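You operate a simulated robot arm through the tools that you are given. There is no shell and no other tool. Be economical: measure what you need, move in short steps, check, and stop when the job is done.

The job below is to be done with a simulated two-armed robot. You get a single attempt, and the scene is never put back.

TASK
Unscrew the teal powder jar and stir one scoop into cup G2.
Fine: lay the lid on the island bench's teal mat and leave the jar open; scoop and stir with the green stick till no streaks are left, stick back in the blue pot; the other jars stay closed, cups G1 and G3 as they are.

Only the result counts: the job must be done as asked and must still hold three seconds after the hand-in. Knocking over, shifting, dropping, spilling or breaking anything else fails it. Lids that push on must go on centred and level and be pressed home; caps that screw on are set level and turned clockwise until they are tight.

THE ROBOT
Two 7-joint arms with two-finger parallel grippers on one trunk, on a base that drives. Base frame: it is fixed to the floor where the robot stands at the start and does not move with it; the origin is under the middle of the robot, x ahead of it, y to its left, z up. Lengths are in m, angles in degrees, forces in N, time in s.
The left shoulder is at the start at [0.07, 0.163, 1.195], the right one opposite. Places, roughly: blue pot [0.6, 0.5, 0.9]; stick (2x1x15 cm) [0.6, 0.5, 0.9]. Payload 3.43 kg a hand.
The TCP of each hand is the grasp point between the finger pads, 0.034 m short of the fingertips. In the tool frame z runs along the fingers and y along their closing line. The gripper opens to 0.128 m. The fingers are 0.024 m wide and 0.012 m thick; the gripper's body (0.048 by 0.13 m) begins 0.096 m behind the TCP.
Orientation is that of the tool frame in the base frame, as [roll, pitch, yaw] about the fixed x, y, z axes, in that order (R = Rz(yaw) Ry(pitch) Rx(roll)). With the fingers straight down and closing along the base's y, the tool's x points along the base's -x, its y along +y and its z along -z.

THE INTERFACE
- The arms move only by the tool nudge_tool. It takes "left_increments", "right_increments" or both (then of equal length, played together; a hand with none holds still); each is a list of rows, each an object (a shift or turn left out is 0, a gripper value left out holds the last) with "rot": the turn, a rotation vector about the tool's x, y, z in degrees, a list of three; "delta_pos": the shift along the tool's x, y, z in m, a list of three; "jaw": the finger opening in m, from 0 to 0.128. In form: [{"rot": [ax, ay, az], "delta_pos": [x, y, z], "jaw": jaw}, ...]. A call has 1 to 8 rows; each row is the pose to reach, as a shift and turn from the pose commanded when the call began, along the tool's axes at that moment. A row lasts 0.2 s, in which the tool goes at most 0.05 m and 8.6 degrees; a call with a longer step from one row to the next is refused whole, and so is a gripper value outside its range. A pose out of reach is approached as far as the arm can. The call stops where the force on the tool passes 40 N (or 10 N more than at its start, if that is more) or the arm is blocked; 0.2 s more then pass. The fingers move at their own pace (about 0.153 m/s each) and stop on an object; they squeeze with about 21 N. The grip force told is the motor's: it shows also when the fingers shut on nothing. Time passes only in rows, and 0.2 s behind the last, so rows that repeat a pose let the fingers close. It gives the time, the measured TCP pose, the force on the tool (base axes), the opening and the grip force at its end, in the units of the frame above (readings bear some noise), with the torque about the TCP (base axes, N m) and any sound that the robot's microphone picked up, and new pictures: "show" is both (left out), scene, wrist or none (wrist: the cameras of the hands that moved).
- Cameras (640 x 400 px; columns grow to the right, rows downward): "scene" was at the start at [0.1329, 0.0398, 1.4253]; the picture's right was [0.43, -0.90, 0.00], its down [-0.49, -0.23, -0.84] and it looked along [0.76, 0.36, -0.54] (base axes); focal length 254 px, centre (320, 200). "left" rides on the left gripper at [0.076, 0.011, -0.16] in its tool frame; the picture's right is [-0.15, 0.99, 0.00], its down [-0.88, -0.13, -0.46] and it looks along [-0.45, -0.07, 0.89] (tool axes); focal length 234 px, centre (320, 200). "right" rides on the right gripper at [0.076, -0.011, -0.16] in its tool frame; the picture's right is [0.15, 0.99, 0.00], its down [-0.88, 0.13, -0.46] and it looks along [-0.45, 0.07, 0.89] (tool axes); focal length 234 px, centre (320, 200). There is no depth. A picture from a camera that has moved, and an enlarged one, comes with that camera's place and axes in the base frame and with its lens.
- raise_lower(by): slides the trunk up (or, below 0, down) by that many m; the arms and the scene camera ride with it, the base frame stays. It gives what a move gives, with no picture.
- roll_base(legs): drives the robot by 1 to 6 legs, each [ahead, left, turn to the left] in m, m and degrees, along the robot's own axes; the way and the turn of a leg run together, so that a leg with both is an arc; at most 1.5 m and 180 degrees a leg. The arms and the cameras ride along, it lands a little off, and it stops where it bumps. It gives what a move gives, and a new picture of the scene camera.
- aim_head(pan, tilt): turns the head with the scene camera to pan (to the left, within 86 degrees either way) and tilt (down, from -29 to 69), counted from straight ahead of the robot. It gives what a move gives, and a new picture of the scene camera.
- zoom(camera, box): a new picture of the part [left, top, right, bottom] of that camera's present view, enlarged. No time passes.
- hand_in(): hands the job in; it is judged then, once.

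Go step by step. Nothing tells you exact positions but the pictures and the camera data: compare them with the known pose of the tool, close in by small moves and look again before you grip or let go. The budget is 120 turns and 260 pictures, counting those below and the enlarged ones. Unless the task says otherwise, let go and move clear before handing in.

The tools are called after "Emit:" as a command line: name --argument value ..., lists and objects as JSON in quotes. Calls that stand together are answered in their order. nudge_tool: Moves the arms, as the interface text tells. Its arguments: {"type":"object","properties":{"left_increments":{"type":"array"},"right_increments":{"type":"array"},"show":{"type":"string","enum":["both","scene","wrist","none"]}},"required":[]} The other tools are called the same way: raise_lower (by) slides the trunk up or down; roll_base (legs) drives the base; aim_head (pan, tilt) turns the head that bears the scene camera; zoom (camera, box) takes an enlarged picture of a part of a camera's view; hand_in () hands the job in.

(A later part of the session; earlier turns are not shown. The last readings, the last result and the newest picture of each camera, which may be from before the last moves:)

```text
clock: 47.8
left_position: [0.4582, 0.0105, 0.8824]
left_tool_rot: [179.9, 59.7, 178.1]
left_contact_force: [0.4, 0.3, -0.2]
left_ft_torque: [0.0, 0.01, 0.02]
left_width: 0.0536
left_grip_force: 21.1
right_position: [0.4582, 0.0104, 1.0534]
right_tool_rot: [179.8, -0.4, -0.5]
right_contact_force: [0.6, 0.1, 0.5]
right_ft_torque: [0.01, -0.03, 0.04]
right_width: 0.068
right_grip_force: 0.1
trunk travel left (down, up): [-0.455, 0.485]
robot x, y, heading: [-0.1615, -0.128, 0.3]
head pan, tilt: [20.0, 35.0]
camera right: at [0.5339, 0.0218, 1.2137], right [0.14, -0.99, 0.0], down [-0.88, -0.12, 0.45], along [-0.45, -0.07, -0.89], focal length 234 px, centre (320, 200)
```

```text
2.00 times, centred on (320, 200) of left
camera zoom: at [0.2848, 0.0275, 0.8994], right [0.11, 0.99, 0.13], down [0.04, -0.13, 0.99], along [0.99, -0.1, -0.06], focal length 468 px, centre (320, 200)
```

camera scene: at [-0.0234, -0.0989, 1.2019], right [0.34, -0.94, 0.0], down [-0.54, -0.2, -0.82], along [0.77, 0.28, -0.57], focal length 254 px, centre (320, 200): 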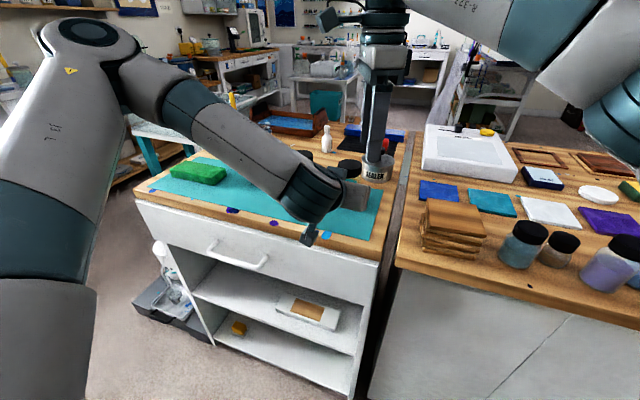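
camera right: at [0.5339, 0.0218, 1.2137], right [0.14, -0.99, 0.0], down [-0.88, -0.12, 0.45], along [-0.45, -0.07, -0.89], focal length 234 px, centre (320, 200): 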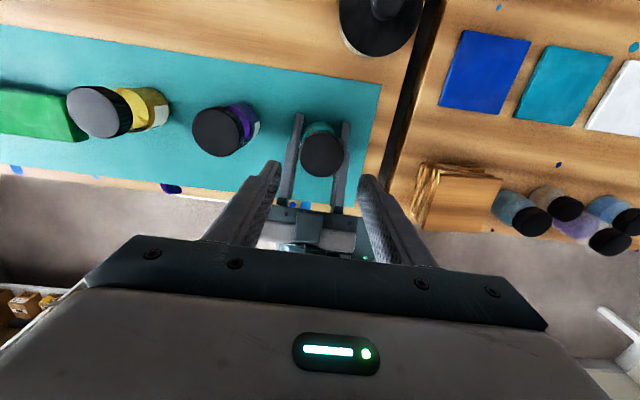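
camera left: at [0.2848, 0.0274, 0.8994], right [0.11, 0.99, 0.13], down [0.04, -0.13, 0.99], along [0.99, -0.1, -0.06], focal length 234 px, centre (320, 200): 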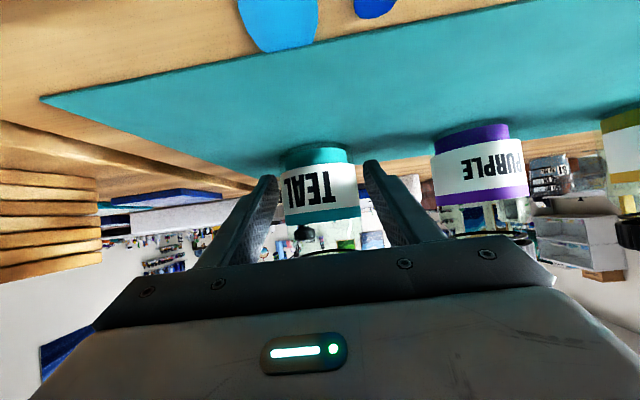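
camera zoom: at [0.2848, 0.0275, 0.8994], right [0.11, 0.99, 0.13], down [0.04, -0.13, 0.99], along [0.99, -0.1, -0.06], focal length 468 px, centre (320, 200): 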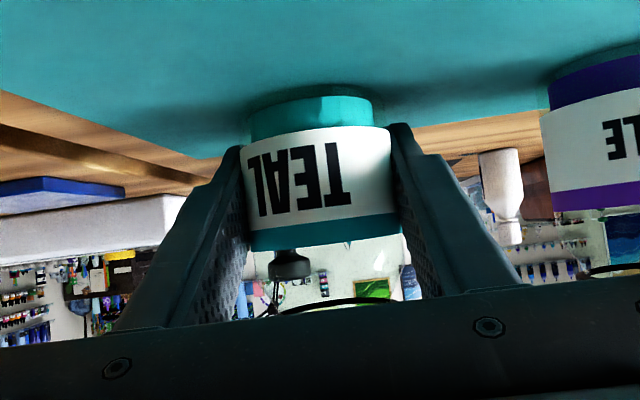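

The lid is centred under the right hand again. I'll descend and grip.

Emit:
nudge_tool --right_increments '[{"delta_pos": [0, 0.001, 0.035]}, {"delta_pos": [0, 0.001, 0.07]}, {"delta_pos": [0, 0.001, 0.0865]}, {"delta_pos": [0, 0.001, 0.0865], "jaw": 0.04}, {"delta_pos": [0, 0.001, 0.0865], "jaw": 0.04}, {"delta_pos": [0, 0.001, 0.0865], "jaw": 0.04}]' --show "none"

Emit:
nudge_tool --right_increments '[{"rot": [0, 0, -8]}, {"rot": [0, 0, -16]}, {"rot": [0, 0, -24]}, {"rot": [0, 0, -32]}, {"rot": [0, 0, -40]}, {"rot": [0, 0, -48]}]' --show "wrist"

Emit:
zoom --camera "left" --box '[220, 100, 420, 300]'

```text
clock: 49.2
left_position: [0.4601, 0.0106, 0.8845]
left_tool_rot: [179.9, 59.7, 178.1]
left_contact_force: [0.9, 0.5, -0.2]
left_ft_torque: [0.03, 0.0, 0.02]
left_width: 0.0535
left_grip_force: 21.6
right_position: [0.4604, 0.0081, 0.9664]
right_tool_rot: [179.9, -0.5, -0.3]
right_contact_force: [0.7, -0.9, -0.1]
right_ft_torque: [-0.01, 0.01, -0.06]
right_width: 0.05
right_grip_force: 20.7
trunk travel left (down, up): [-0.455, 0.485]
robot x, y, heading: [-0.1588, -0.1314, 0.1]
head pan, tilt: [20.0, 35.0]
```

```text
clock: 50.6
left_position: [0.4589, 0.0104, 0.8836]
left_tool_rot: [-179.9, 59.8, 178.1]
left_contact_force: [0.9, 0.0, 0.4]
left_ft_torque: [-0.01, -0.01, 0.0]
left_width: 0.0537
left_grip_force: 21.0
right_position: [0.4588, 0.01, 0.9659]
right_tool_rot: [179.6, -0.1, 47.8]
right_contact_force: [-0.2, -0.6, 0.1]
right_ft_torque: [0.02, -0.01, 0.0]
right_width: 0.0501
right_grip_force: 21.1
trunk travel left (down, up): [-0.455, 0.485]
robot x, y, heading: [-0.1585, -0.1264, 0.4]
head pan, tilt: [20.0, 35.0]
camera right: at [0.5009, 0.0735, 1.1266], right [0.83, -0.56, 0.01], down [-0.5, -0.74, 0.46], along [-0.25, -0.38, -0.89], focal length 234 px, centre (320, 200)
```

right: 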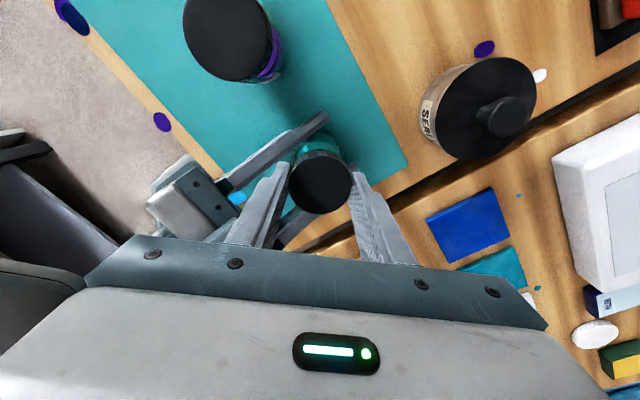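

```text
2.00 times, centred on (320, 200) of left
camera zoom: at [0.2848, 0.0274, 0.8994], right [0.11, 0.99, 0.13], down [0.04, -0.13, 0.99], along [0.99, -0.1, -0.06], focal length 468 px, centre (320, 200)
```

zoom: 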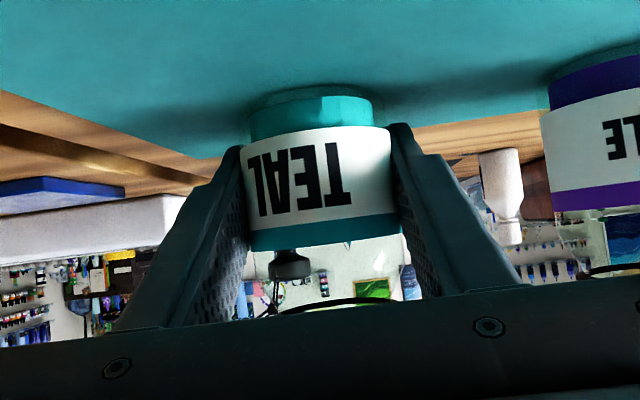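

No force passes between the hands any more, so the lid appears to be free. I'll lift it gently.

Emit:
nudge_tool --right_increments '[{"delta_pos": [0, 0, -0.003]}, {"delta_pos": [0, 0, -0.008]}, {"delta_pos": [0, 0, -0.018]}, {"delta_pos": [0, 0, -0.04]}]'

Emit:
zoom --camera "left" --box '[220, 100, 420, 300]'

Emit:
zoom --camera "scene" --box '[270, 60, 450, 240]'

```text
clock: 51.6
left_position: [0.459, 0.0102, 0.883]
left_tool_rot: [180.0, 59.8, 178.2]
left_contact_force: [0.2, 0.9, 0.4]
left_ft_torque: [0.02, 0.0, -0.02]
left_width: 0.0538
left_grip_force: 21.0
right_position: [0.4564, 0.0106, 1.0078]
right_tool_rot: [179.6, -0.1, 47.7]
right_contact_force: [-0.3, -0.3, 0.1]
right_ft_torque: [0.0, 0.02, -0.01]
right_width: 0.0501
right_grip_force: 21.1
trunk travel left (down, up): [-0.455, 0.485]
robot x, y, heading: [-0.1578, -0.1334, 0.0]
head pan, tilt: [20.0, 35.0]
camera scene: at [-0.0238, -0.0986, 1.2019], right [0.34, -0.94, 0.0], down [-0.54, -0.2, -0.82], along [0.77, 0.28, -0.57], focal length 254 px, centre (320, 200)
camera right: at [0.4989, 0.0749, 1.1681], right [0.83, -0.56, 0.01], down [-0.5, -0.74, 0.46], along [-0.25, -0.38, -0.89], focal length 234 px, centre (320, 200)
```

scene: 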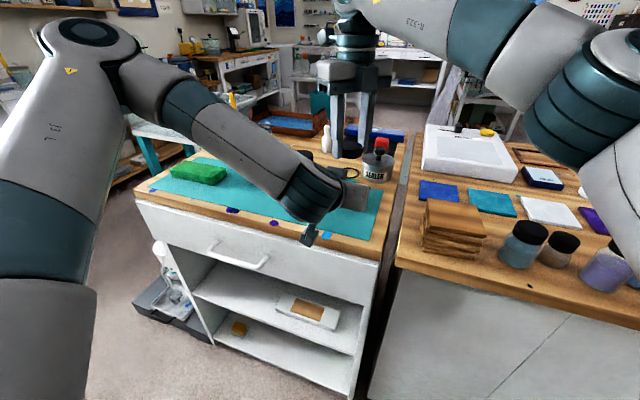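
right: 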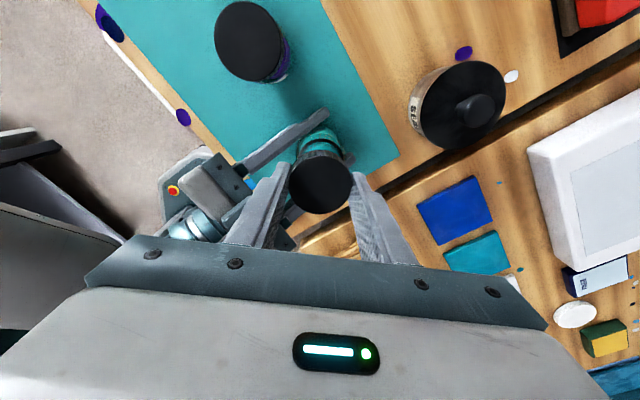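

```text
2.00 times, centred on (320, 200) of left
camera zoom: at [0.2844, 0.0276, 0.8994], right [0.11, 0.99, 0.13], down [0.04, -0.13, 0.99], along [0.99, -0.1, -0.06], focal length 468 px, centre (320, 200)
```

zoom: 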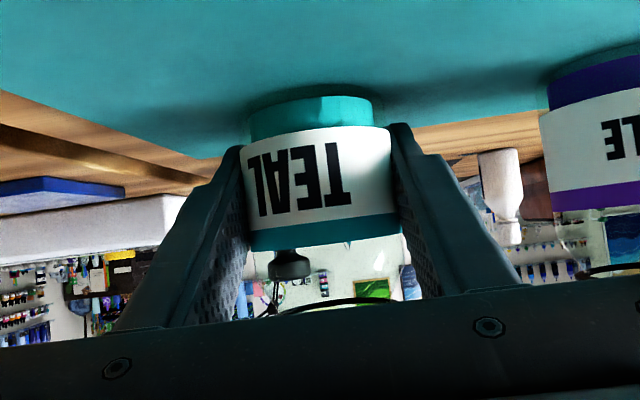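

```text
2.22 times, centred on (360, 150) of scene
camera zoom: at [-0.0238, -0.0986, 1.2019], right [0.34, -0.94, 0.0], down [-0.54, -0.2, -0.82], along [0.77, 0.28, -0.57], focal length 564 px, centre (231, 311)
```

zoom: 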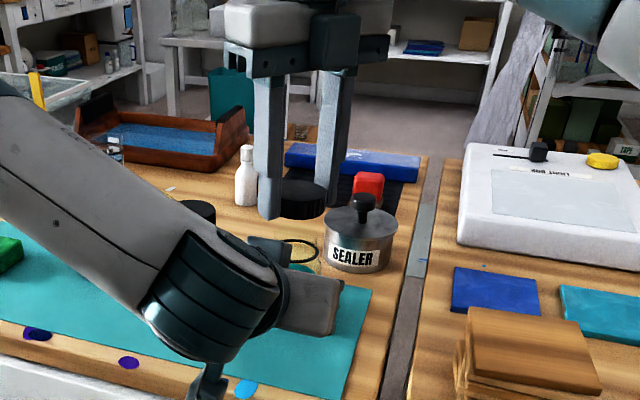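

The lid is off. I'll move the right hand with the lid up and aside, then open the left gripper and raise it straight off the jar.

Emit:
nudge_tool --right_increments '[{"delta_pos": [0, 0, -0.04]}, {"delta_pos": [-0.025, 0.025, -0.06]}, {"delta_pos": [-0.05, 0.055, -0.07]}, {"delta_pos": [-0.07, 0.09, -0.07]}]' --show "none"

Emit:
nudge_tool --left_increments '[{"jaw": 0.08}, {"jaw": 0.08}, {"jaw": 0.08}, {"delta_pos": [-0.026, 0, -0.015]}, {"delta_pos": [-0.06, 0, -0.035]}, {"delta_pos": [-0.1, 0, -0.058]}, {"delta_pos": [-0.13, 0, -0.075]}]'

```text
clock: 52.6
left_position: [0.4599, 0.0081, 0.8841]
left_tool_rot: [179.8, 59.8, 177.9]
left_contact_force: [0.1, -0.1, -0.9]
left_ft_torque: [0.02, 0.01, 0.05]
left_width: 0.0535
left_grip_force: 20.7
right_position: [0.4739, -0.1045, 1.0766]
right_tool_rot: [179.7, -0.2, 47.8]
right_contact_force: [-0.3, 0.1, 0.4]
right_ft_torque: [0.09, -0.02, 0.04]
right_width: 0.0501
right_grip_force: 21.2
trunk travel left (down, up): [-0.455, 0.485]
robot x, y, heading: [-0.1594, -0.13, 0.0]
head pan, tilt: [20.0, 35.0]
```

```text
clock: 54.2
left_position: [0.4563, 0.0097, 1.0332]
left_tool_rot: [179.9, 59.8, 178.0]
left_contact_force: [0.4, -0.2, 0.1]
left_ft_torque: [0.0, 0.03, 0.05]
left_width: 0.0802
left_grip_force: 0.1
right_position: [0.4729, -0.1046, 1.0781]
right_tool_rot: [179.6, -0.2, 47.6]
right_contact_force: [-1.4, 0.0, -0.2]
right_ft_torque: [0.02, -0.05, 0.02]
right_width: 0.0499
right_grip_force: 21.1
trunk travel left (down, up): [-0.455, 0.485]
robot x, y, heading: [-0.158, -0.1342, 0.3]
head pan, tilt: [20.0, 35.0]
camera scene: at [-0.0243, -0.099, 1.202], right [0.34, -0.94, 0.0], down [-0.54, -0.2, -0.82], along [0.77, 0.28, -0.57], focal length 254 px, centre (320, 200)
camera left: at [0.2826, 0.0284, 1.0489], right [0.11, 0.99, 0.13], down [0.04, -0.13, 0.99], along [0.99, -0.1, -0.06], focal length 234 px, centre (320, 200)
```

scene: 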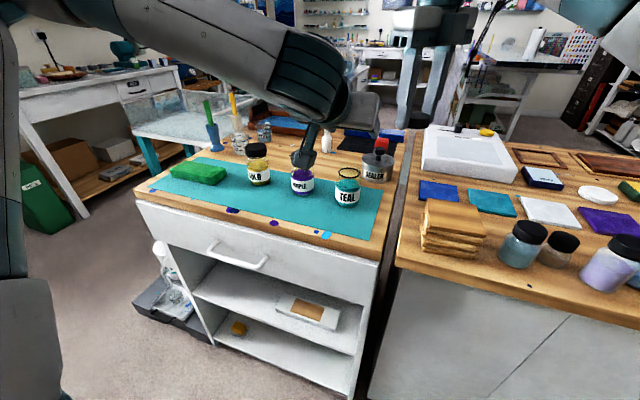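
left: 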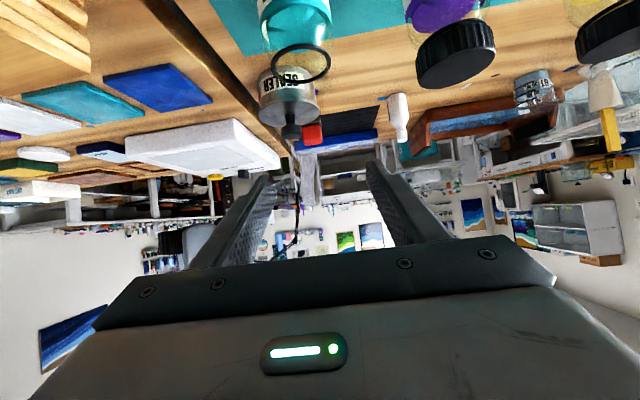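

The jar stands open on the mat. I'll swing the left hand back to the left and point it down again, then strafe the base back.

Emit:
nudge_tool --left_increments '[{"rot": [0, 7.5, 0], "delta_pos": [-0.02, 0.03, -0.012]}, {"rot": [0, 15, 0], "delta_pos": [-0.035, 0.07, -0.02]}, {"rot": [0, 22.5, 0], "delta_pos": [-0.043, 0.115, -0.025]}, {"rot": [0, 30, 0], "delta_pos": [-0.043, 0.16, -0.025]}, {"rot": [0, 37.5, 0], "delta_pos": [-0.043, 0.205, -0.025]}, {"rot": [0, 45, 0], "delta_pos": [-0.043, 0.25, -0.025]}, {"rot": [0, 52.5, 0], "delta_pos": [-0.043, 0.295, -0.025]}, {"rot": [0, 60, 0], "delta_pos": [-0.043, 0.34, -0.025]}]' --show "none"

Emit:
roll_base --legs '[[0, 0.13, 0]]'

```text
clock: 56.0
left_position: [0.4716, 0.3505, 1.0816]
left_tool_rot: [179.9, -0.3, 178.0]
left_contact_force: [0.6, 0.1, -0.7]
left_ft_torque: [-0.02, 0.01, 0.0]
left_width: 0.0802
left_grip_force: 0.0
right_position: [0.4754, -0.1034, 1.0764]
right_tool_rot: [179.6, 0.0, 47.7]
right_contact_force: [0.0, 0.4, 0.6]
right_ft_torque: [-0.01, 0.04, 0.03]
right_width: 0.05
right_grip_force: 21.1
trunk travel left (down, up): [-0.455, 0.485]
robot x, y, heading: [-0.1591, -0.1281, 0.3]
head pan, tilt: [20.0, 35.0]
```

```text
clock: 57.3
left_position: [0.4713, 0.4829, 1.0825]
left_tool_rot: [180.0, -0.2, 178.1]
left_contact_force: [-0.4, 0.0, -0.6]
left_ft_torque: [-0.03, 0.04, 0.04]
left_width: 0.0799
left_grip_force: 0.0
right_position: [0.4718, 0.0292, 1.0757]
right_tool_rot: [179.6, -0.1, 47.7]
right_contact_force: [-1.0, -0.7, -1.4]
right_ft_torque: [-0.03, 0.0, 0.01]
right_width: 0.0504
right_grip_force: 20.7
trunk travel left (down, up): [-0.455, 0.485]
robot x, y, heading: [-0.1586, 0.0028, -0.2]
head pan, tilt: [20.0, 35.0]
camera scene: at [-0.0236, 0.0339, 1.2019], right [0.34, -0.94, 0.0], down [-0.54, -0.2, -0.82], along [0.77, 0.28, -0.57], focal length 254 px, centre (320, 200)
```

scene: 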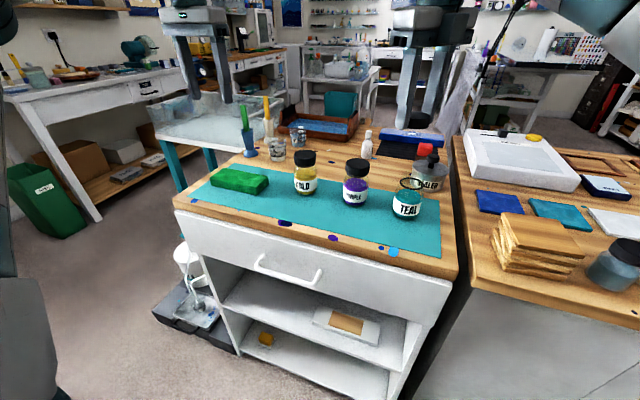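

The base is back near its start line. I'll carry the lid over a free patch of mat at about (0.392, 0.083) and lower it part way.

Emit:
nudge_tool --right_increments '[{"delta_pos": [-0.005, -0.032, 0]}, {"delta_pos": [-0.009, -0.064, 0]}, {"delta_pos": [-0.0138, -0.0955, 0]}, {"delta_pos": [-0.0138, -0.0955, 0.04]}, {"delta_pos": [-0.0138, -0.0955, 0.08]}, {"delta_pos": [-0.0138, -0.0955, 0.12]}, {"delta_pos": [-0.0138, -0.0955, 0.145]}, {"delta_pos": [-0.0138, -0.0955, 0.145]}]'

Emit:
zoom --camera "scene" --box '[290, 120, 450, 260]'

```text
clock: 59.1
left_position: [0.4701, 0.4819, 1.0844]
left_tool_rot: [180.0, -0.1, 178.1]
left_contact_force: [-0.1, -0.6, 0.1]
left_ft_torque: [0.02, -0.02, 0.0]
left_width: 0.0796
left_grip_force: 0.0
right_position: [0.3954, 0.0829, 0.9308]
right_tool_rot: [179.7, -0.2, 47.7]
right_contact_force: [-0.5, 0.4, 0.7]
right_ft_torque: [-0.01, -0.04, 0.04]
right_width: 0.0499
right_grip_force: 21.2
trunk travel left (down, up): [-0.455, 0.485]
robot x, y, heading: [-0.1583, 0.001, 0.1]
head pan, tilt: [20.0, 35.0]
camera scene: at [-0.0238, 0.0335, 1.2019], right [0.34, -0.94, 0.0], down [-0.54, -0.2, -0.82], along [0.77, 0.28, -0.57], focal length 254 px, centre (320, 200)
camera right: at [0.438, 0.1464, 1.09], right [0.83, -0.56, 0.01], down [-0.5, -0.74, 0.45], along [-0.25, -0.38, -0.89], focal length 234 px, centre (320, 200)
```

scene: 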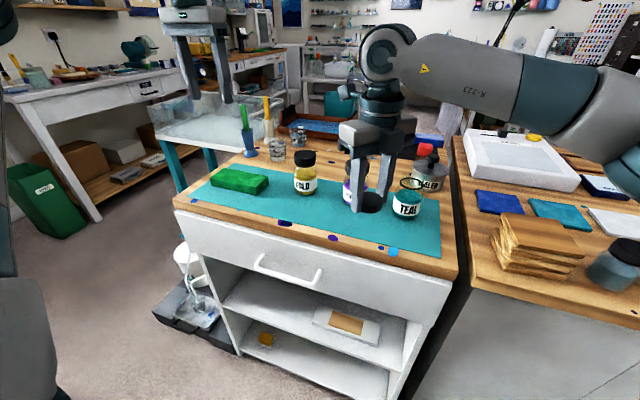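
right: 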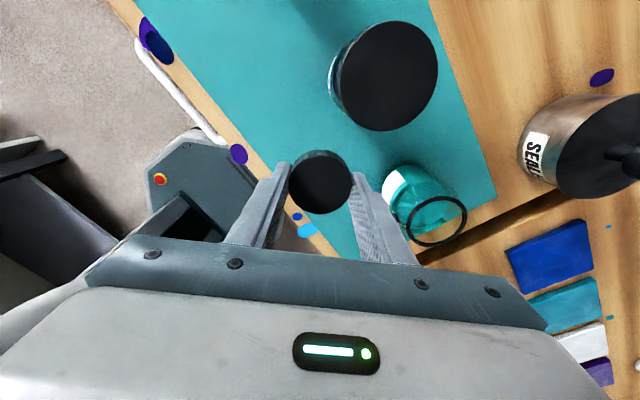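

```text
2.86 times, centred on (370, 190) of scene
camera zoom: at [-0.0238, 0.0335, 1.2019], right [0.34, -0.94, 0.0], down [-0.54, -0.2, -0.82], along [0.77, 0.28, -0.57], focal length 726 px, centre (177, 229)
```

zoom: 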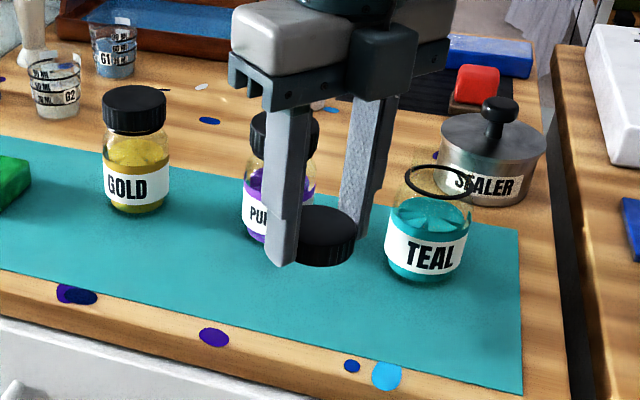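

The lid is over clear mat. I'll lower it gently.

Emit:
nudge_tool --right_increments '[{"delta_pos": [0, 0, 0.02]}, {"delta_pos": [0, 0, 0.032]}, {"delta_pos": [0, 0, 0.038]}]' --show "none"

Emit:
zoom --camera "scene" --box '[320, 150, 420, 230]'

```text
clock: 59.9
left_position: [0.47, 0.4811, 1.0822]
left_tool_rot: [179.9, -0.1, 178.1]
left_contact_force: [0.5, 0.1, -0.3]
left_ft_torque: [0.02, 0.01, 0.02]
left_width: 0.0798
left_grip_force: 0.0
right_position: [0.396, 0.0829, 0.895]
right_tool_rot: [179.7, -0.1, 47.7]
right_contact_force: [0.1, -0.7, 0.4]
right_ft_torque: [0.0, 0.0, 0.0]
right_width: 0.0499
right_grip_force: 20.8
trunk travel left (down, up): [-0.455, 0.485]
robot x, y, heading: [-0.157, 0.0027, 0.2]
head pan, tilt: [20.0, 35.0]
```

```text
5.00 times, centred on (370, 190) of scene
camera zoom: at [-0.0233, 0.0335, 1.2019], right [0.34, -0.94, 0.0], down [-0.54, -0.2, -0.82], along [0.77, 0.28, -0.57], focal length 1270 px, centre (70, 250)
```

zoom: 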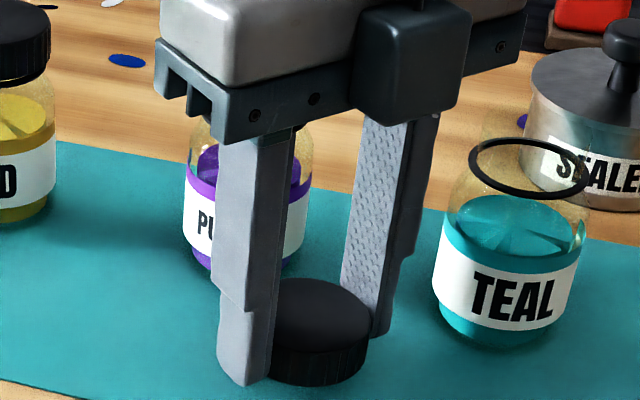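

Emit:
nudge_tool --right_increments '[{"delta_pos": [0, 0, 0.003]}, {"delta_pos": [0, 0, 0.006]}]' --show "none"

Emit:
zoom --camera "scene" --box '[320, 150, 420, 230]'

```text
clock: 60.5
left_position: [0.4699, 0.4814, 1.0847]
left_tool_rot: [180.0, -0.3, 178.2]
left_contact_force: [0.2, 0.2, 0.0]
left_ft_torque: [-0.01, 0.01, -0.01]
left_width: 0.08
left_grip_force: 0.1
right_position: [0.3949, 0.0824, 0.8882]
right_tool_rot: [179.8, -0.1, 47.7]
right_contact_force: [0.6, -0.4, -0.4]
right_ft_torque: [0.01, -0.02, -0.02]
right_width: 0.0498
right_grip_force: 20.6
trunk travel left (down, up): [-0.455, 0.485]
robot x, y, heading: [-0.1555, 0.0023, 0.2]
head pan, tilt: [20.0, 35.0]
```

```text
5.00 times, centred on (370, 190) of scene
camera zoom: at [-0.0235, 0.0335, 1.2019], right [0.34, -0.94, 0.0], down [-0.54, -0.2, -0.82], along [0.77, 0.28, -0.57], focal length 1270 px, centre (70, 250)
```

zoom: 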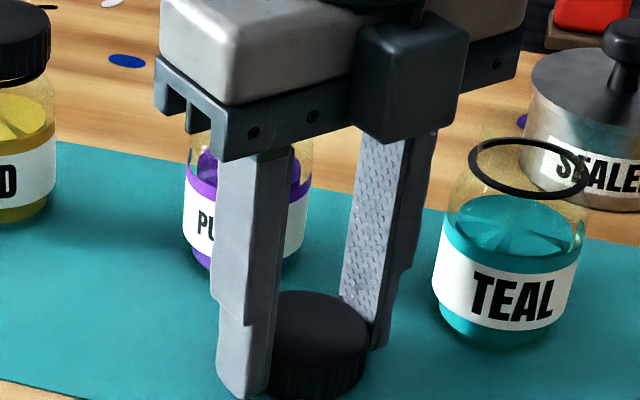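

Emit:
nudge_tool --right_increments '[{"delta_pos": [0, 0, 0.002]}, {"delta_pos": [0, 0, 0.004]}]' --show "none"

Emit:
nudge_tool --right_increments '[{"delta_pos": [0, 0, 0.002]}]' --show "none"

Emit:
zoom --camera "scene" --box '[320, 150, 420, 230]'

```text
clock: 61.1
left_position: [0.4691, 0.4803, 1.0842]
left_tool_rot: [-179.9, -0.2, 178.1]
left_contact_force: [0.1, 0.2, -0.1]
left_ft_torque: [-0.01, -0.02, -0.01]
left_width: 0.08
left_grip_force: 0.0
right_position: [0.3947, 0.0818, 0.8853]
right_tool_rot: [179.6, -0.2, 47.6]
right_contact_force: [1.0, 0.6, 11.6]
right_ft_torque: [0.15, 0.31, -0.01]
right_width: 0.0502
right_grip_force: 20.8
trunk travel left (down, up): [-0.455, 0.485]
robot x, y, heading: [-0.1581, 0.0014, 0.0]
head pan, tilt: [20.0, 35.0]
```

```text
clock: 61.5
left_position: [0.4685, 0.48, 1.0859]
left_tool_rot: [-180.0, 0.0, 178.1]
left_contact_force: [-0.2, 0.8, -0.2]
left_ft_torque: [0.0, 0.0, 0.02]
left_width: 0.08
left_grip_force: 0.0
right_position: [0.394, 0.0811, 0.8862]
right_tool_rot: [179.4, -0.5, 47.7]
right_contact_force: [10.1, -0.8, 33.0]
right_ft_torque: [0.35, 0.61, 0.11]
right_width: 0.0497
right_grip_force: 20.9
trunk travel left (down, up): [-0.455, 0.485]
robot x, y, heading: [-0.1578, 0.0015, 0.1]
head pan, tilt: [20.0, 35.0]
```

```text
5.00 times, centred on (370, 190) of scene
camera zoom: at [-0.0247, 0.0328, 1.2026], right [0.34, -0.94, 0.0], down [-0.54, -0.2, -0.82], along [0.77, 0.28, -0.57], focal length 1270 px, centre (70, 250)
```

zoom: 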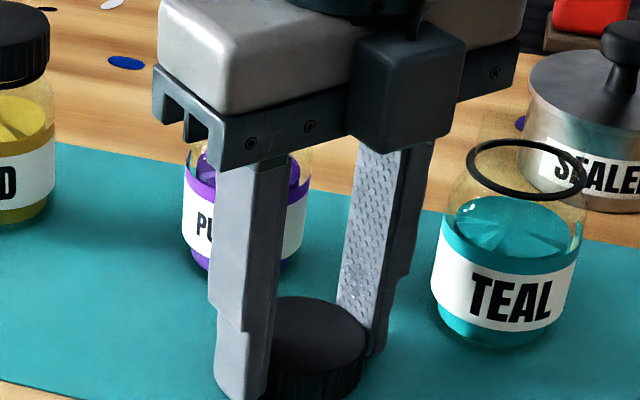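

The lid is firmly on the mat. I'll ease off, open and lift clear.

Emit:
nudge_tool --right_increments '[{"delta_pos": [0, 0, -0.003]}, {"delta_pos": [0, 0, -0.003], "jaw": 0.066}, {"delta_pos": [0, 0, -0.003], "jaw": 0.066}, {"delta_pos": [0, 0, -0.04]}, {"delta_pos": [0, 0, -0.085]}, {"delta_pos": [0, 0, -0.13]}, {"delta_pos": [0, 0, -0.17]}]'

Emit:
zoom --camera "scene" --box '[320, 140, 460, 260]'

```text
clock: 63.1
left_position: [0.4691, 0.4812, 1.0836]
left_tool_rot: [-180.0, -0.1, 178.2]
left_contact_force: [0.2, 0.6, 0.3]
left_ft_torque: [-0.02, -0.01, -0.01]
left_width: 0.08
left_grip_force: 0.0
right_position: [0.3908, 0.0842, 1.052]
right_tool_rot: [179.7, 0.0, 47.9]
right_contact_force: [0.0, -0.4, 0.0]
right_ft_torque: [-0.03, 0.0, -0.01]
right_width: 0.0661
right_grip_force: 0.0
trunk travel left (down, up): [-0.455, 0.485]
robot x, y, heading: [-0.1563, 0.0008, -0.0]
head pan, tilt: [20.0, 35.0]
camera scene: at [-0.0244, 0.0335, 1.2019], right [0.34, -0.94, 0.0], down [-0.54, -0.2, -0.82], along [0.77, 0.28, -0.57], focal length 254 px, centre (320, 200)
camera right: at [0.433, 0.1487, 1.212], right [0.83, -0.56, 0.01], down [-0.5, -0.74, 0.46], along [-0.25, -0.38, -0.89], focal length 234 px, centre (320, 200)
```

scene: 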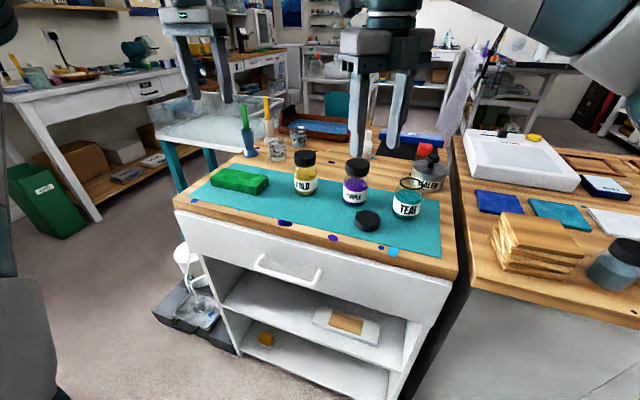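
right: 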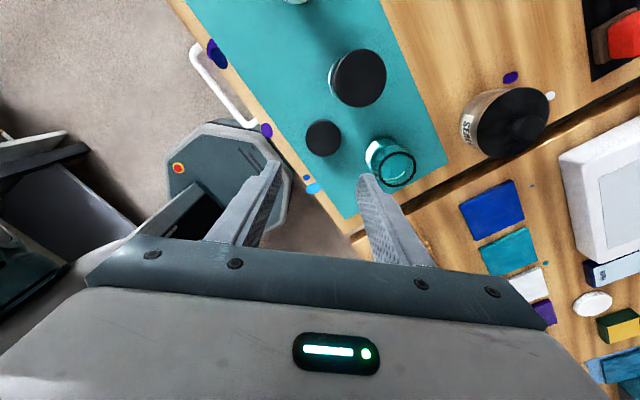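

```text
3.33 times, centred on (390, 200) of scene
camera zoom: at [-0.0244, 0.0335, 1.2019], right [0.34, -0.94, 0.0], down [-0.54, -0.2, -0.82], along [0.77, 0.28, -0.57], focal length 847 px, centre (87, 200)
```

zoom: 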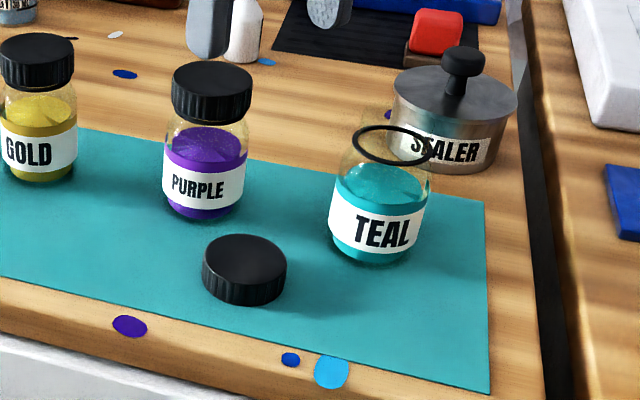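

Lid placed. Next I'll retract both hands and drive forward and left, so the left arm can reach the stick, G2 and the jar.

Emit:
nudge_tool --left_increments '[{"delta_pos": [0.02, 0, -0.01]}, {"delta_pos": [0.04, 0, -0.02]}, {"delta_pos": [0.06, 0, -0.03]}, {"delta_pos": [0.08, 0, -0.03]}, {"delta_pos": [0.1, 0, -0.03]}, {"delta_pos": [0.1, 0, -0.03]}, {"delta_pos": [0.1, 0, -0.03]}]' --right_increments '[{"delta_pos": [-0.037, 0.018, -0.01]}, {"delta_pos": [-0.074, 0.036, -0.02]}, {"delta_pos": [-0.111, 0.055, -0.02]}, {"delta_pos": [-0.149, 0.073, -0.02]}, {"delta_pos": [-0.186, 0.091, -0.02]}, {"delta_pos": [-0.224, 0.11, -0.02]}, {"delta_pos": [-0.261, 0.128, -0.02]}]' --show "none"

Emit:
roll_base --legs '[[0.15, 0.1, 0]]'

Emit:
aim_head --pan 30 --tilt 40

```text
clock: 64.7
left_position: [0.3677, 0.4819, 1.1165]
left_tool_rot: [179.9, -0.2, 178.1]
left_contact_force: [-0.7, 0.0, 0.4]
left_ft_torque: [0.02, -0.03, 0.03]
left_width: 0.0799
left_grip_force: 0.1
right_position: [0.3115, -0.1958, 1.0748]
right_tool_rot: [179.6, -0.2, 47.8]
right_contact_force: [0.4, -0.2, -0.4]
right_ft_torque: [0.05, -0.02, 0.03]
right_width: 0.066
right_grip_force: 0.0
trunk travel left (down, up): [-0.455, 0.485]
robot x, y, heading: [-0.1567, 0.0016, 0.4]
head pan, tilt: [20.0, 35.0]
```

```text
clock: 66.3
left_position: [0.5215, 0.5851, 1.1147]
left_tool_rot: [-180.0, -0.3, 178.2]
left_contact_force: [0.3, 0.1, -1.2]
left_ft_torque: [-0.01, 0.02, 0.01]
left_width: 0.0799
left_grip_force: 0.2
right_position: [0.4659, -0.094, 1.0738]
right_tool_rot: [179.6, -0.1, 47.8]
right_contact_force: [-0.3, -0.5, -0.2]
right_ft_torque: [-0.04, -0.02, 0.0]
right_width: 0.0658
right_grip_force: 0.2
trunk travel left (down, up): [-0.455, 0.485]
robot x, y, heading: [-0.0039, 0.0992, 0.2]
head pan, tilt: [20.0, 35.0]
camera scene: at [0.1293, 0.1329, 1.2018], right [0.34, -0.94, 0.0], down [-0.54, -0.2, -0.82], along [0.77, 0.28, -0.57], focal length 254 px, centre (320, 200)
```

scene: 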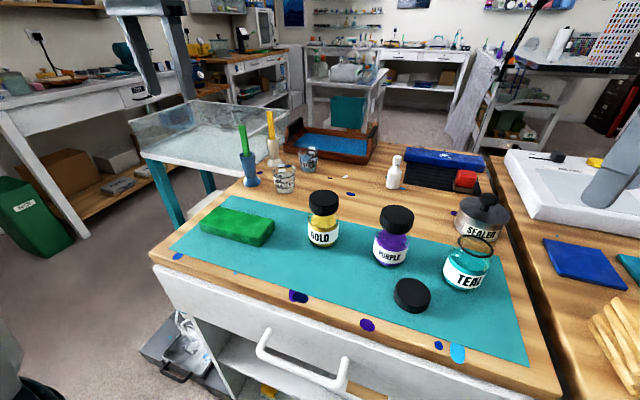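

```text
clock: 67.0
left_position: [0.52, 0.583, 1.1142]
left_tool_rot: [-180.0, -0.1, 178.2]
left_contact_force: [0.4, -0.5, -0.2]
left_ft_torque: [0.02, 0.0, -0.02]
left_width: 0.08
left_grip_force: 0.0
right_position: [0.4647, -0.0937, 1.074]
right_tool_rot: [179.6, -0.1, 47.8]
right_contact_force: [-0.5, -0.2, 0.6]
right_ft_torque: [-0.02, 0.01, 0.03]
right_width: 0.0662
right_grip_force: 0.1
trunk travel left (down, up): [-0.455, 0.485]
robot x, y, heading: [-0.0066, 0.1011, 0.1]
head pan, tilt: [30.0, 40.0]
camera scene: at [0.1192, 0.1448, 1.1944], right [0.5, -0.86, 0.0], down [-0.56, -0.32, -0.77], along [0.66, 0.38, -0.64], focal length 254 px, centre (320, 200)
```

scene: 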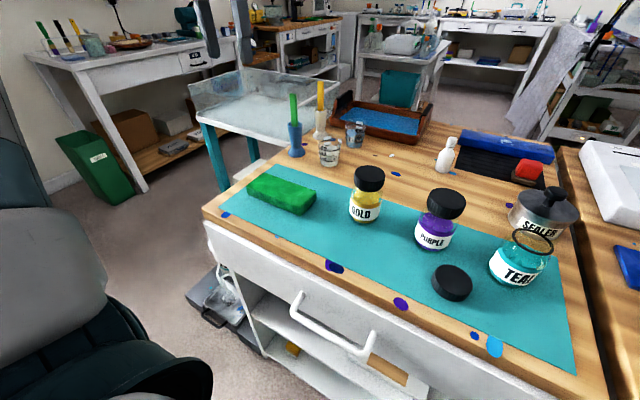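

Everything's in view. I'll zoom on the stick and G2 from the scene and left cameras.

Emit:
zoom --camera "scene" --box '[270, 70, 380, 180]'

Emit:
zoom --camera "left" --box '[160, 100, 400, 270]'

```text
3.64 times, centred on (325, 125) of scene
camera zoom: at [0.1192, 0.1448, 1.1944], right [0.5, -0.86, 0.0], down [-0.56, -0.32, -0.77], along [0.66, 0.38, -0.64], focal length 924 px, centre (302, 473)
```

zoom: 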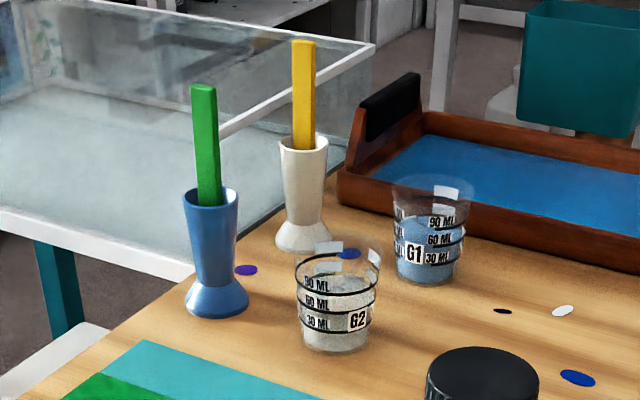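

```text
2.35 times, centred on (280, 185) of left
camera zoom: at [0.4465, 0.5979, 1.2759], right [0.18, 0.98, 0.0], down [0.88, -0.16, 0.45], along [0.45, -0.08, -0.89], focal length 551 px, centre (414, 235)
```

zoom: 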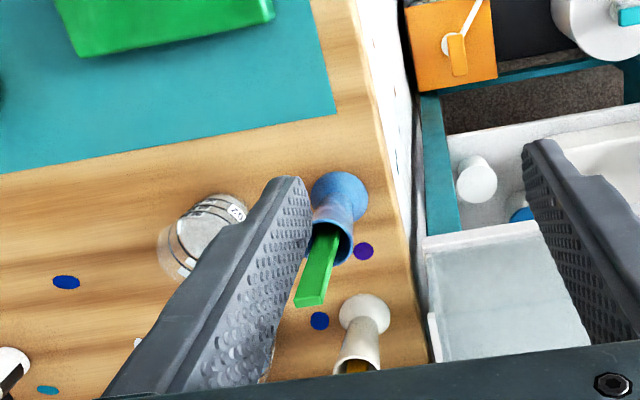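

The stick's top is at (0.613, 0.504, 1.004) and it stands nearly vertical, with its wide face along y. I'll move the left hand above it.

Emit:
nudge_tool --left_increments '[{"delta_pos": [-0.032, -0.026, 0], "rot": [0, 0, -1.8], "jaw": 0.06}, {"delta_pos": [-0.064, -0.051, 0], "rot": [0, 0, -1.8]}, {"delta_pos": [-0.0954, -0.076, 0.02], "rot": [0, 0, -1.8]}, {"delta_pos": [-0.0954, -0.076, 0.04], "rot": [0, 0, -1.8]}]'

Emit:
zoom --camera "left" --box '[220, 80, 420, 240]'

Emit:
zoom --camera "scene" --box '[250, 20, 380, 180]'

```text
clock: 68.0
left_position: [0.6091, 0.506, 1.0743]
left_tool_rot: [-180.0, -0.1, 180.0]
left_contact_force: [-0.2, 1.7, -0.1]
left_ft_torque: [-0.03, 0.0, 0.0]
left_width: 0.0598
left_grip_force: 0.0
right_position: [0.4645, -0.0936, 1.0753]
right_tool_rot: [179.5, -0.1, 47.9]
right_contact_force: [0.0, 0.2, -0.7]
right_ft_torque: [-0.04, 0.0, -0.01]
right_width: 0.0662
right_grip_force: 0.0
trunk travel left (down, up): [-0.455, 0.485]
robot x, y, heading: [-0.0098, 0.0985, -0.2]
head pan, tilt: [30.0, 40.0]
camera scene: at [0.1187, 0.1459, 1.1944], right [0.5, -0.86, 0.0], down [-0.56, -0.32, -0.77], along [0.66, 0.38, -0.64], focal length 254 px, centre (320, 200)
camera left: at [0.5363, 0.5176, 1.2346], right [0.15, 0.99, 0.0], down [0.88, -0.13, 0.45], along [0.45, -0.07, -0.89], focal length 234 px, centre (320, 200)
```

scene: 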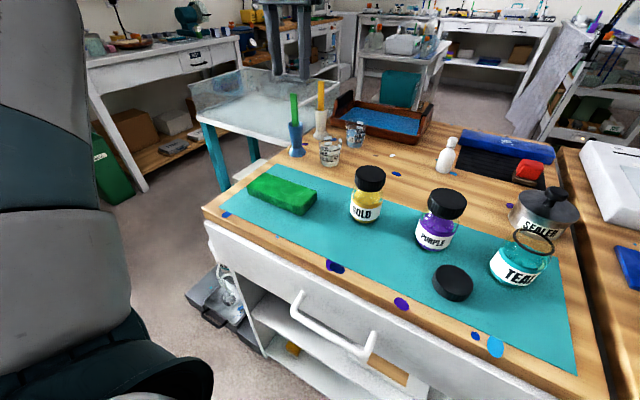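
left: 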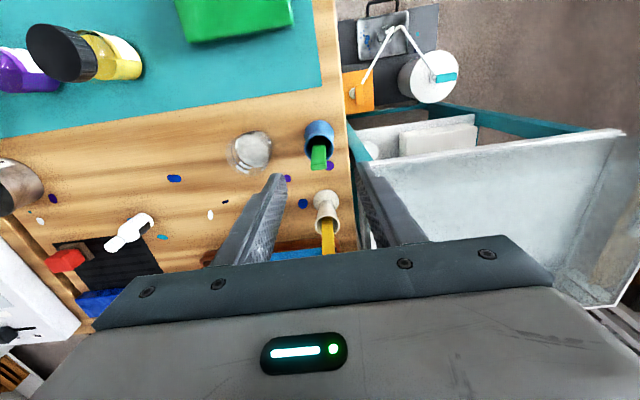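

```text
2.50 times, centred on (320, 160) of left
camera zoom: at [0.5363, 0.5176, 1.2346], right [0.15, 0.99, 0.0], down [0.88, -0.13, 0.45], along [0.45, -0.07, -0.89], focal length 585 px, centre (320, 300)
```

zoom: 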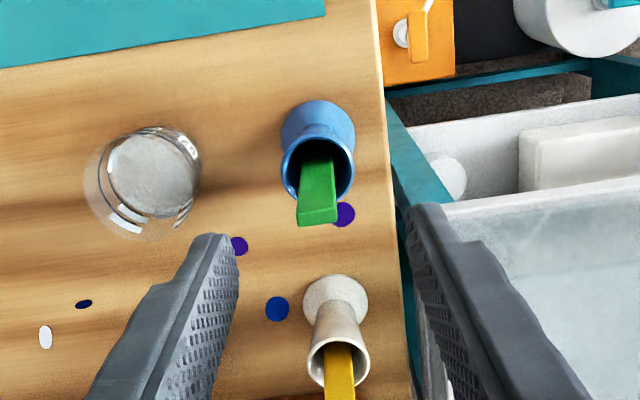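

```text
2.50 times, centred on (315, 100) of scene
camera zoom: at [0.1187, 0.1459, 1.1944], right [0.5, -0.86, 0.0], down [-0.56, -0.32, -0.77], along [0.66, 0.38, -0.64], focal length 635 px, centre (332, 450)
```

zoom: 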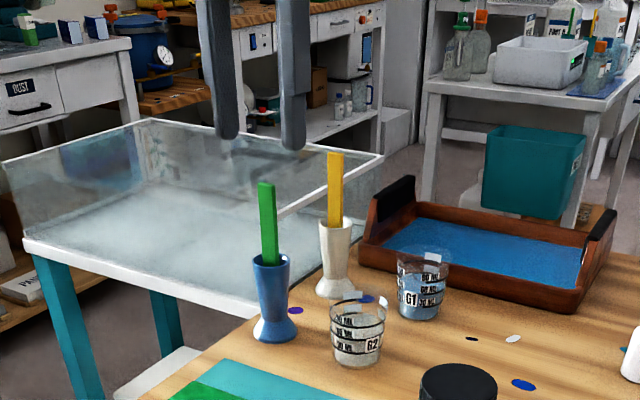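

The stick lines up with the tool axes, and the pot rim is near z 0.937. I'll descend to TCP 0.980 and look before gripping.

Emit:
nudge_tool --left_increments '[{"delta_pos": [-0.004, -0.002, 0.03]}, {"delta_pos": [-0.004, -0.002, 0.06]}, {"delta_pos": [-0.004, -0.002, 0.085]}, {"delta_pos": [-0.004, -0.002, 0.094]}, {"delta_pos": [-0.004, -0.002, 0.094]}]' --show "wrist"

Emit:
zoom --camera "scene" --box '[250, 20, 380, 180]'

```text
clock: 69.2
left_position: [0.6164, 0.5039, 0.9819]
left_tool_rot: [180.0, -0.2, 180.0]
left_contact_force: [-0.6, 0.9, -1.1]
left_ft_torque: [0.04, 0.0, 0.02]
left_width: 0.0598
left_grip_force: 0.1
right_position: [0.4649, -0.0939, 1.0741]
right_tool_rot: [179.6, -0.2, 47.8]
right_contact_force: [0.3, -0.5, 0.4]
right_ft_torque: [0.01, -0.02, -0.01]
right_width: 0.0658
right_grip_force: 0.1
trunk travel left (down, up): [-0.455, 0.485]
robot x, y, heading: [-0.0051, 0.1018, 0.3]
head pan, tilt: [30.0, 40.0]
camera left: at [0.5426, 0.5167, 1.142], right [0.15, 0.99, 0.0], down [0.88, -0.13, 0.45], along [0.45, -0.07, -0.89], focal length 234 px, centre (320, 200)
```

left: 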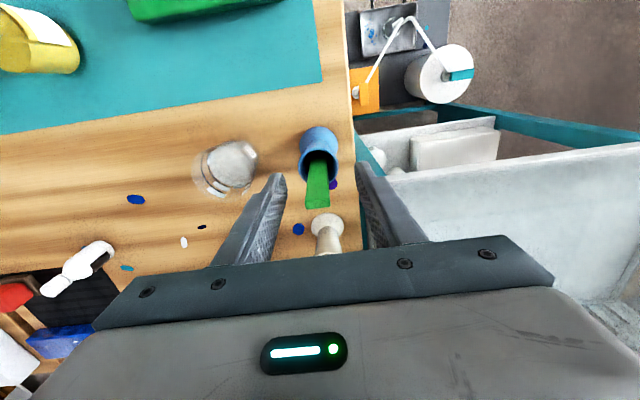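

```text
2.50 times, centred on (315, 100) of scene
camera zoom: at [0.1195, 0.1448, 1.1943], right [0.5, -0.86, 0.0], down [-0.56, -0.32, -0.77], along [0.66, 0.39, -0.64], focal length 635 px, centre (332, 450)
```

zoom: 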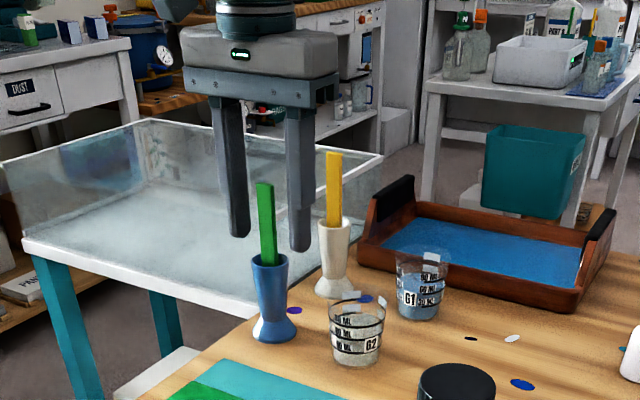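

Stick top is at (0.614, 0.503), right between the fingers. I'll close.

Emit:
nudge_tool --left_increments '[{"delta_pos": [0.002, 0, 0], "jaw": 0.005}, {"delta_pos": [0.002, 0, 0], "jaw": 0.005}, {"delta_pos": [0.002, 0, 0], "jaw": 0.005}]' --show "wrist"

Emit:
zoom --camera "scene" --box '[250, 20, 380, 180]'

```text
clock: 70.0
left_position: [0.6165, 0.5038, 0.9811]
left_tool_rot: [-179.9, 0.0, 179.9]
left_contact_force: [0.6, -1.4, -0.1]
left_ft_torque: [-0.16, -0.13, 0.01]
left_width: 0.0158
left_grip_force: 20.7
right_position: [0.4654, -0.095, 1.0743]
right_tool_rot: [179.7, -0.2, 47.7]
right_contact_force: [0.2, 0.0, -0.1]
right_ft_torque: [-0.01, -0.01, 0.02]
right_width: 0.0658
right_grip_force: 0.0
trunk travel left (down, up): [-0.455, 0.485]
robot x, y, heading: [-0.0046, 0.1005, 0.3]
head pan, tilt: [30.0, 40.0]
camera left: at [0.5412, 0.5159, 1.1421], right [0.15, 0.99, 0.0], down [0.88, -0.13, 0.45], along [0.45, -0.07, -0.89], focal length 234 px, centre (320, 200)
```

left: 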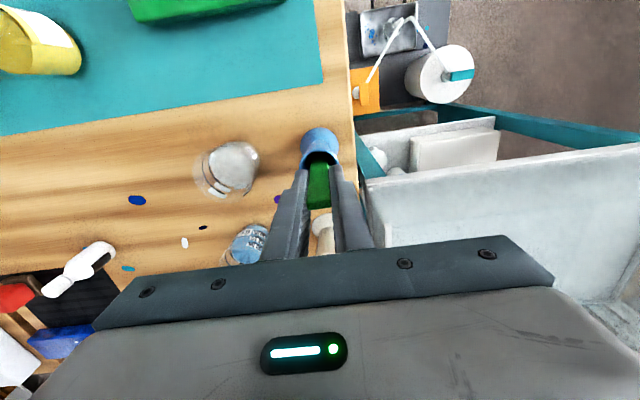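

```text
2.50 times, centred on (315, 100) of scene
camera zoom: at [0.1196, 0.1447, 1.1943], right [0.5, -0.86, 0.0], down [-0.56, -0.32, -0.77], along [0.66, 0.39, -0.64], focal length 635 px, centre (332, 450)
```

zoom: 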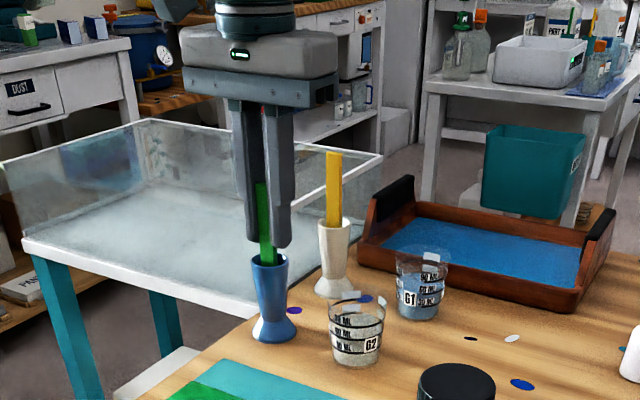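

Stick gripped. I'll lift it straight out of the pot.

Emit:
nudge_tool --left_increments '[{"delta_pos": [0, 0, -0.03]}, {"delta_pos": [0, 0, -0.06]}, {"delta_pos": [0, 0, -0.09]}, {"delta_pos": [0, 0, -0.12]}, {"delta_pos": [0, 0, -0.15]}]'

Emit:
zoom --camera "scene" --box '[250, 20, 380, 180]'

```text
clock: 71.2
left_position: [0.6145, 0.503, 1.1291]
left_tool_rot: [-180.0, -0.1, -180.0]
left_contact_force: [-0.8, 0.1, 0.1]
left_ft_torque: [0.0, -0.02, 0.02]
left_width: 0.0157
left_grip_force: 20.9
right_position: [0.4651, -0.0946, 1.0745]
right_tool_rot: [179.6, -0.1, 47.8]
right_contact_force: [0.5, 0.8, 0.4]
right_ft_torque: [-0.01, -0.02, 0.0]
right_width: 0.0659
right_grip_force: 0.0
trunk travel left (down, up): [-0.455, 0.485]
robot x, y, heading: [-0.0073, 0.0998, -0.0]
head pan, tilt: [30.0, 40.0]
camera scene: at [0.1195, 0.145, 1.1943], right [0.5, -0.86, 0.0], down [-0.56, -0.32, -0.77], along [0.66, 0.39, -0.64], focal length 254 px, centre (320, 200)
camera left: at [0.5405, 0.5145, 1.2903], right [0.15, 0.99, 0.0], down [0.88, -0.13, 0.45], along [0.45, -0.07, -0.89], focal length 234 px, centre (320, 200)
```

scene: 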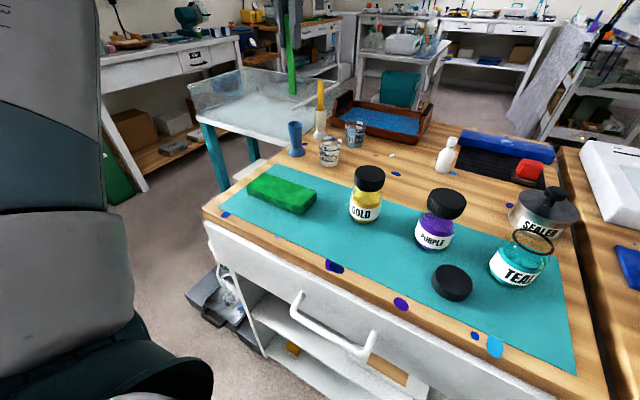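
left: 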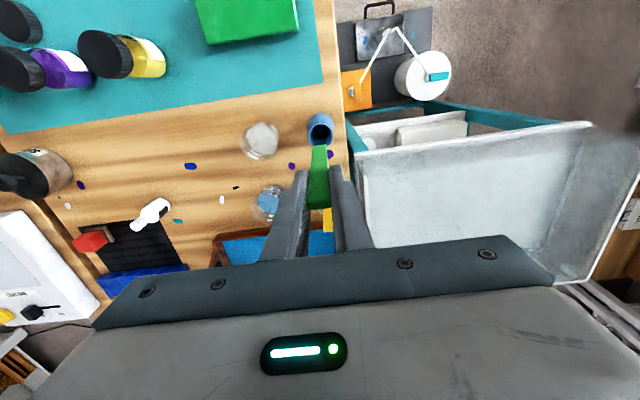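

```text
2.50 times, centred on (315, 100) of scene
camera zoom: at [0.1195, 0.145, 1.1943], right [0.5, -0.86, 0.0], down [-0.56, -0.32, -0.77], along [0.66, 0.39, -0.64], focal length 635 px, centre (332, 450)
```

zoom: 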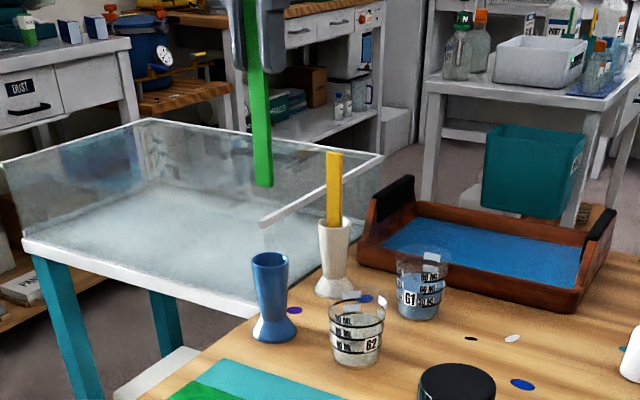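

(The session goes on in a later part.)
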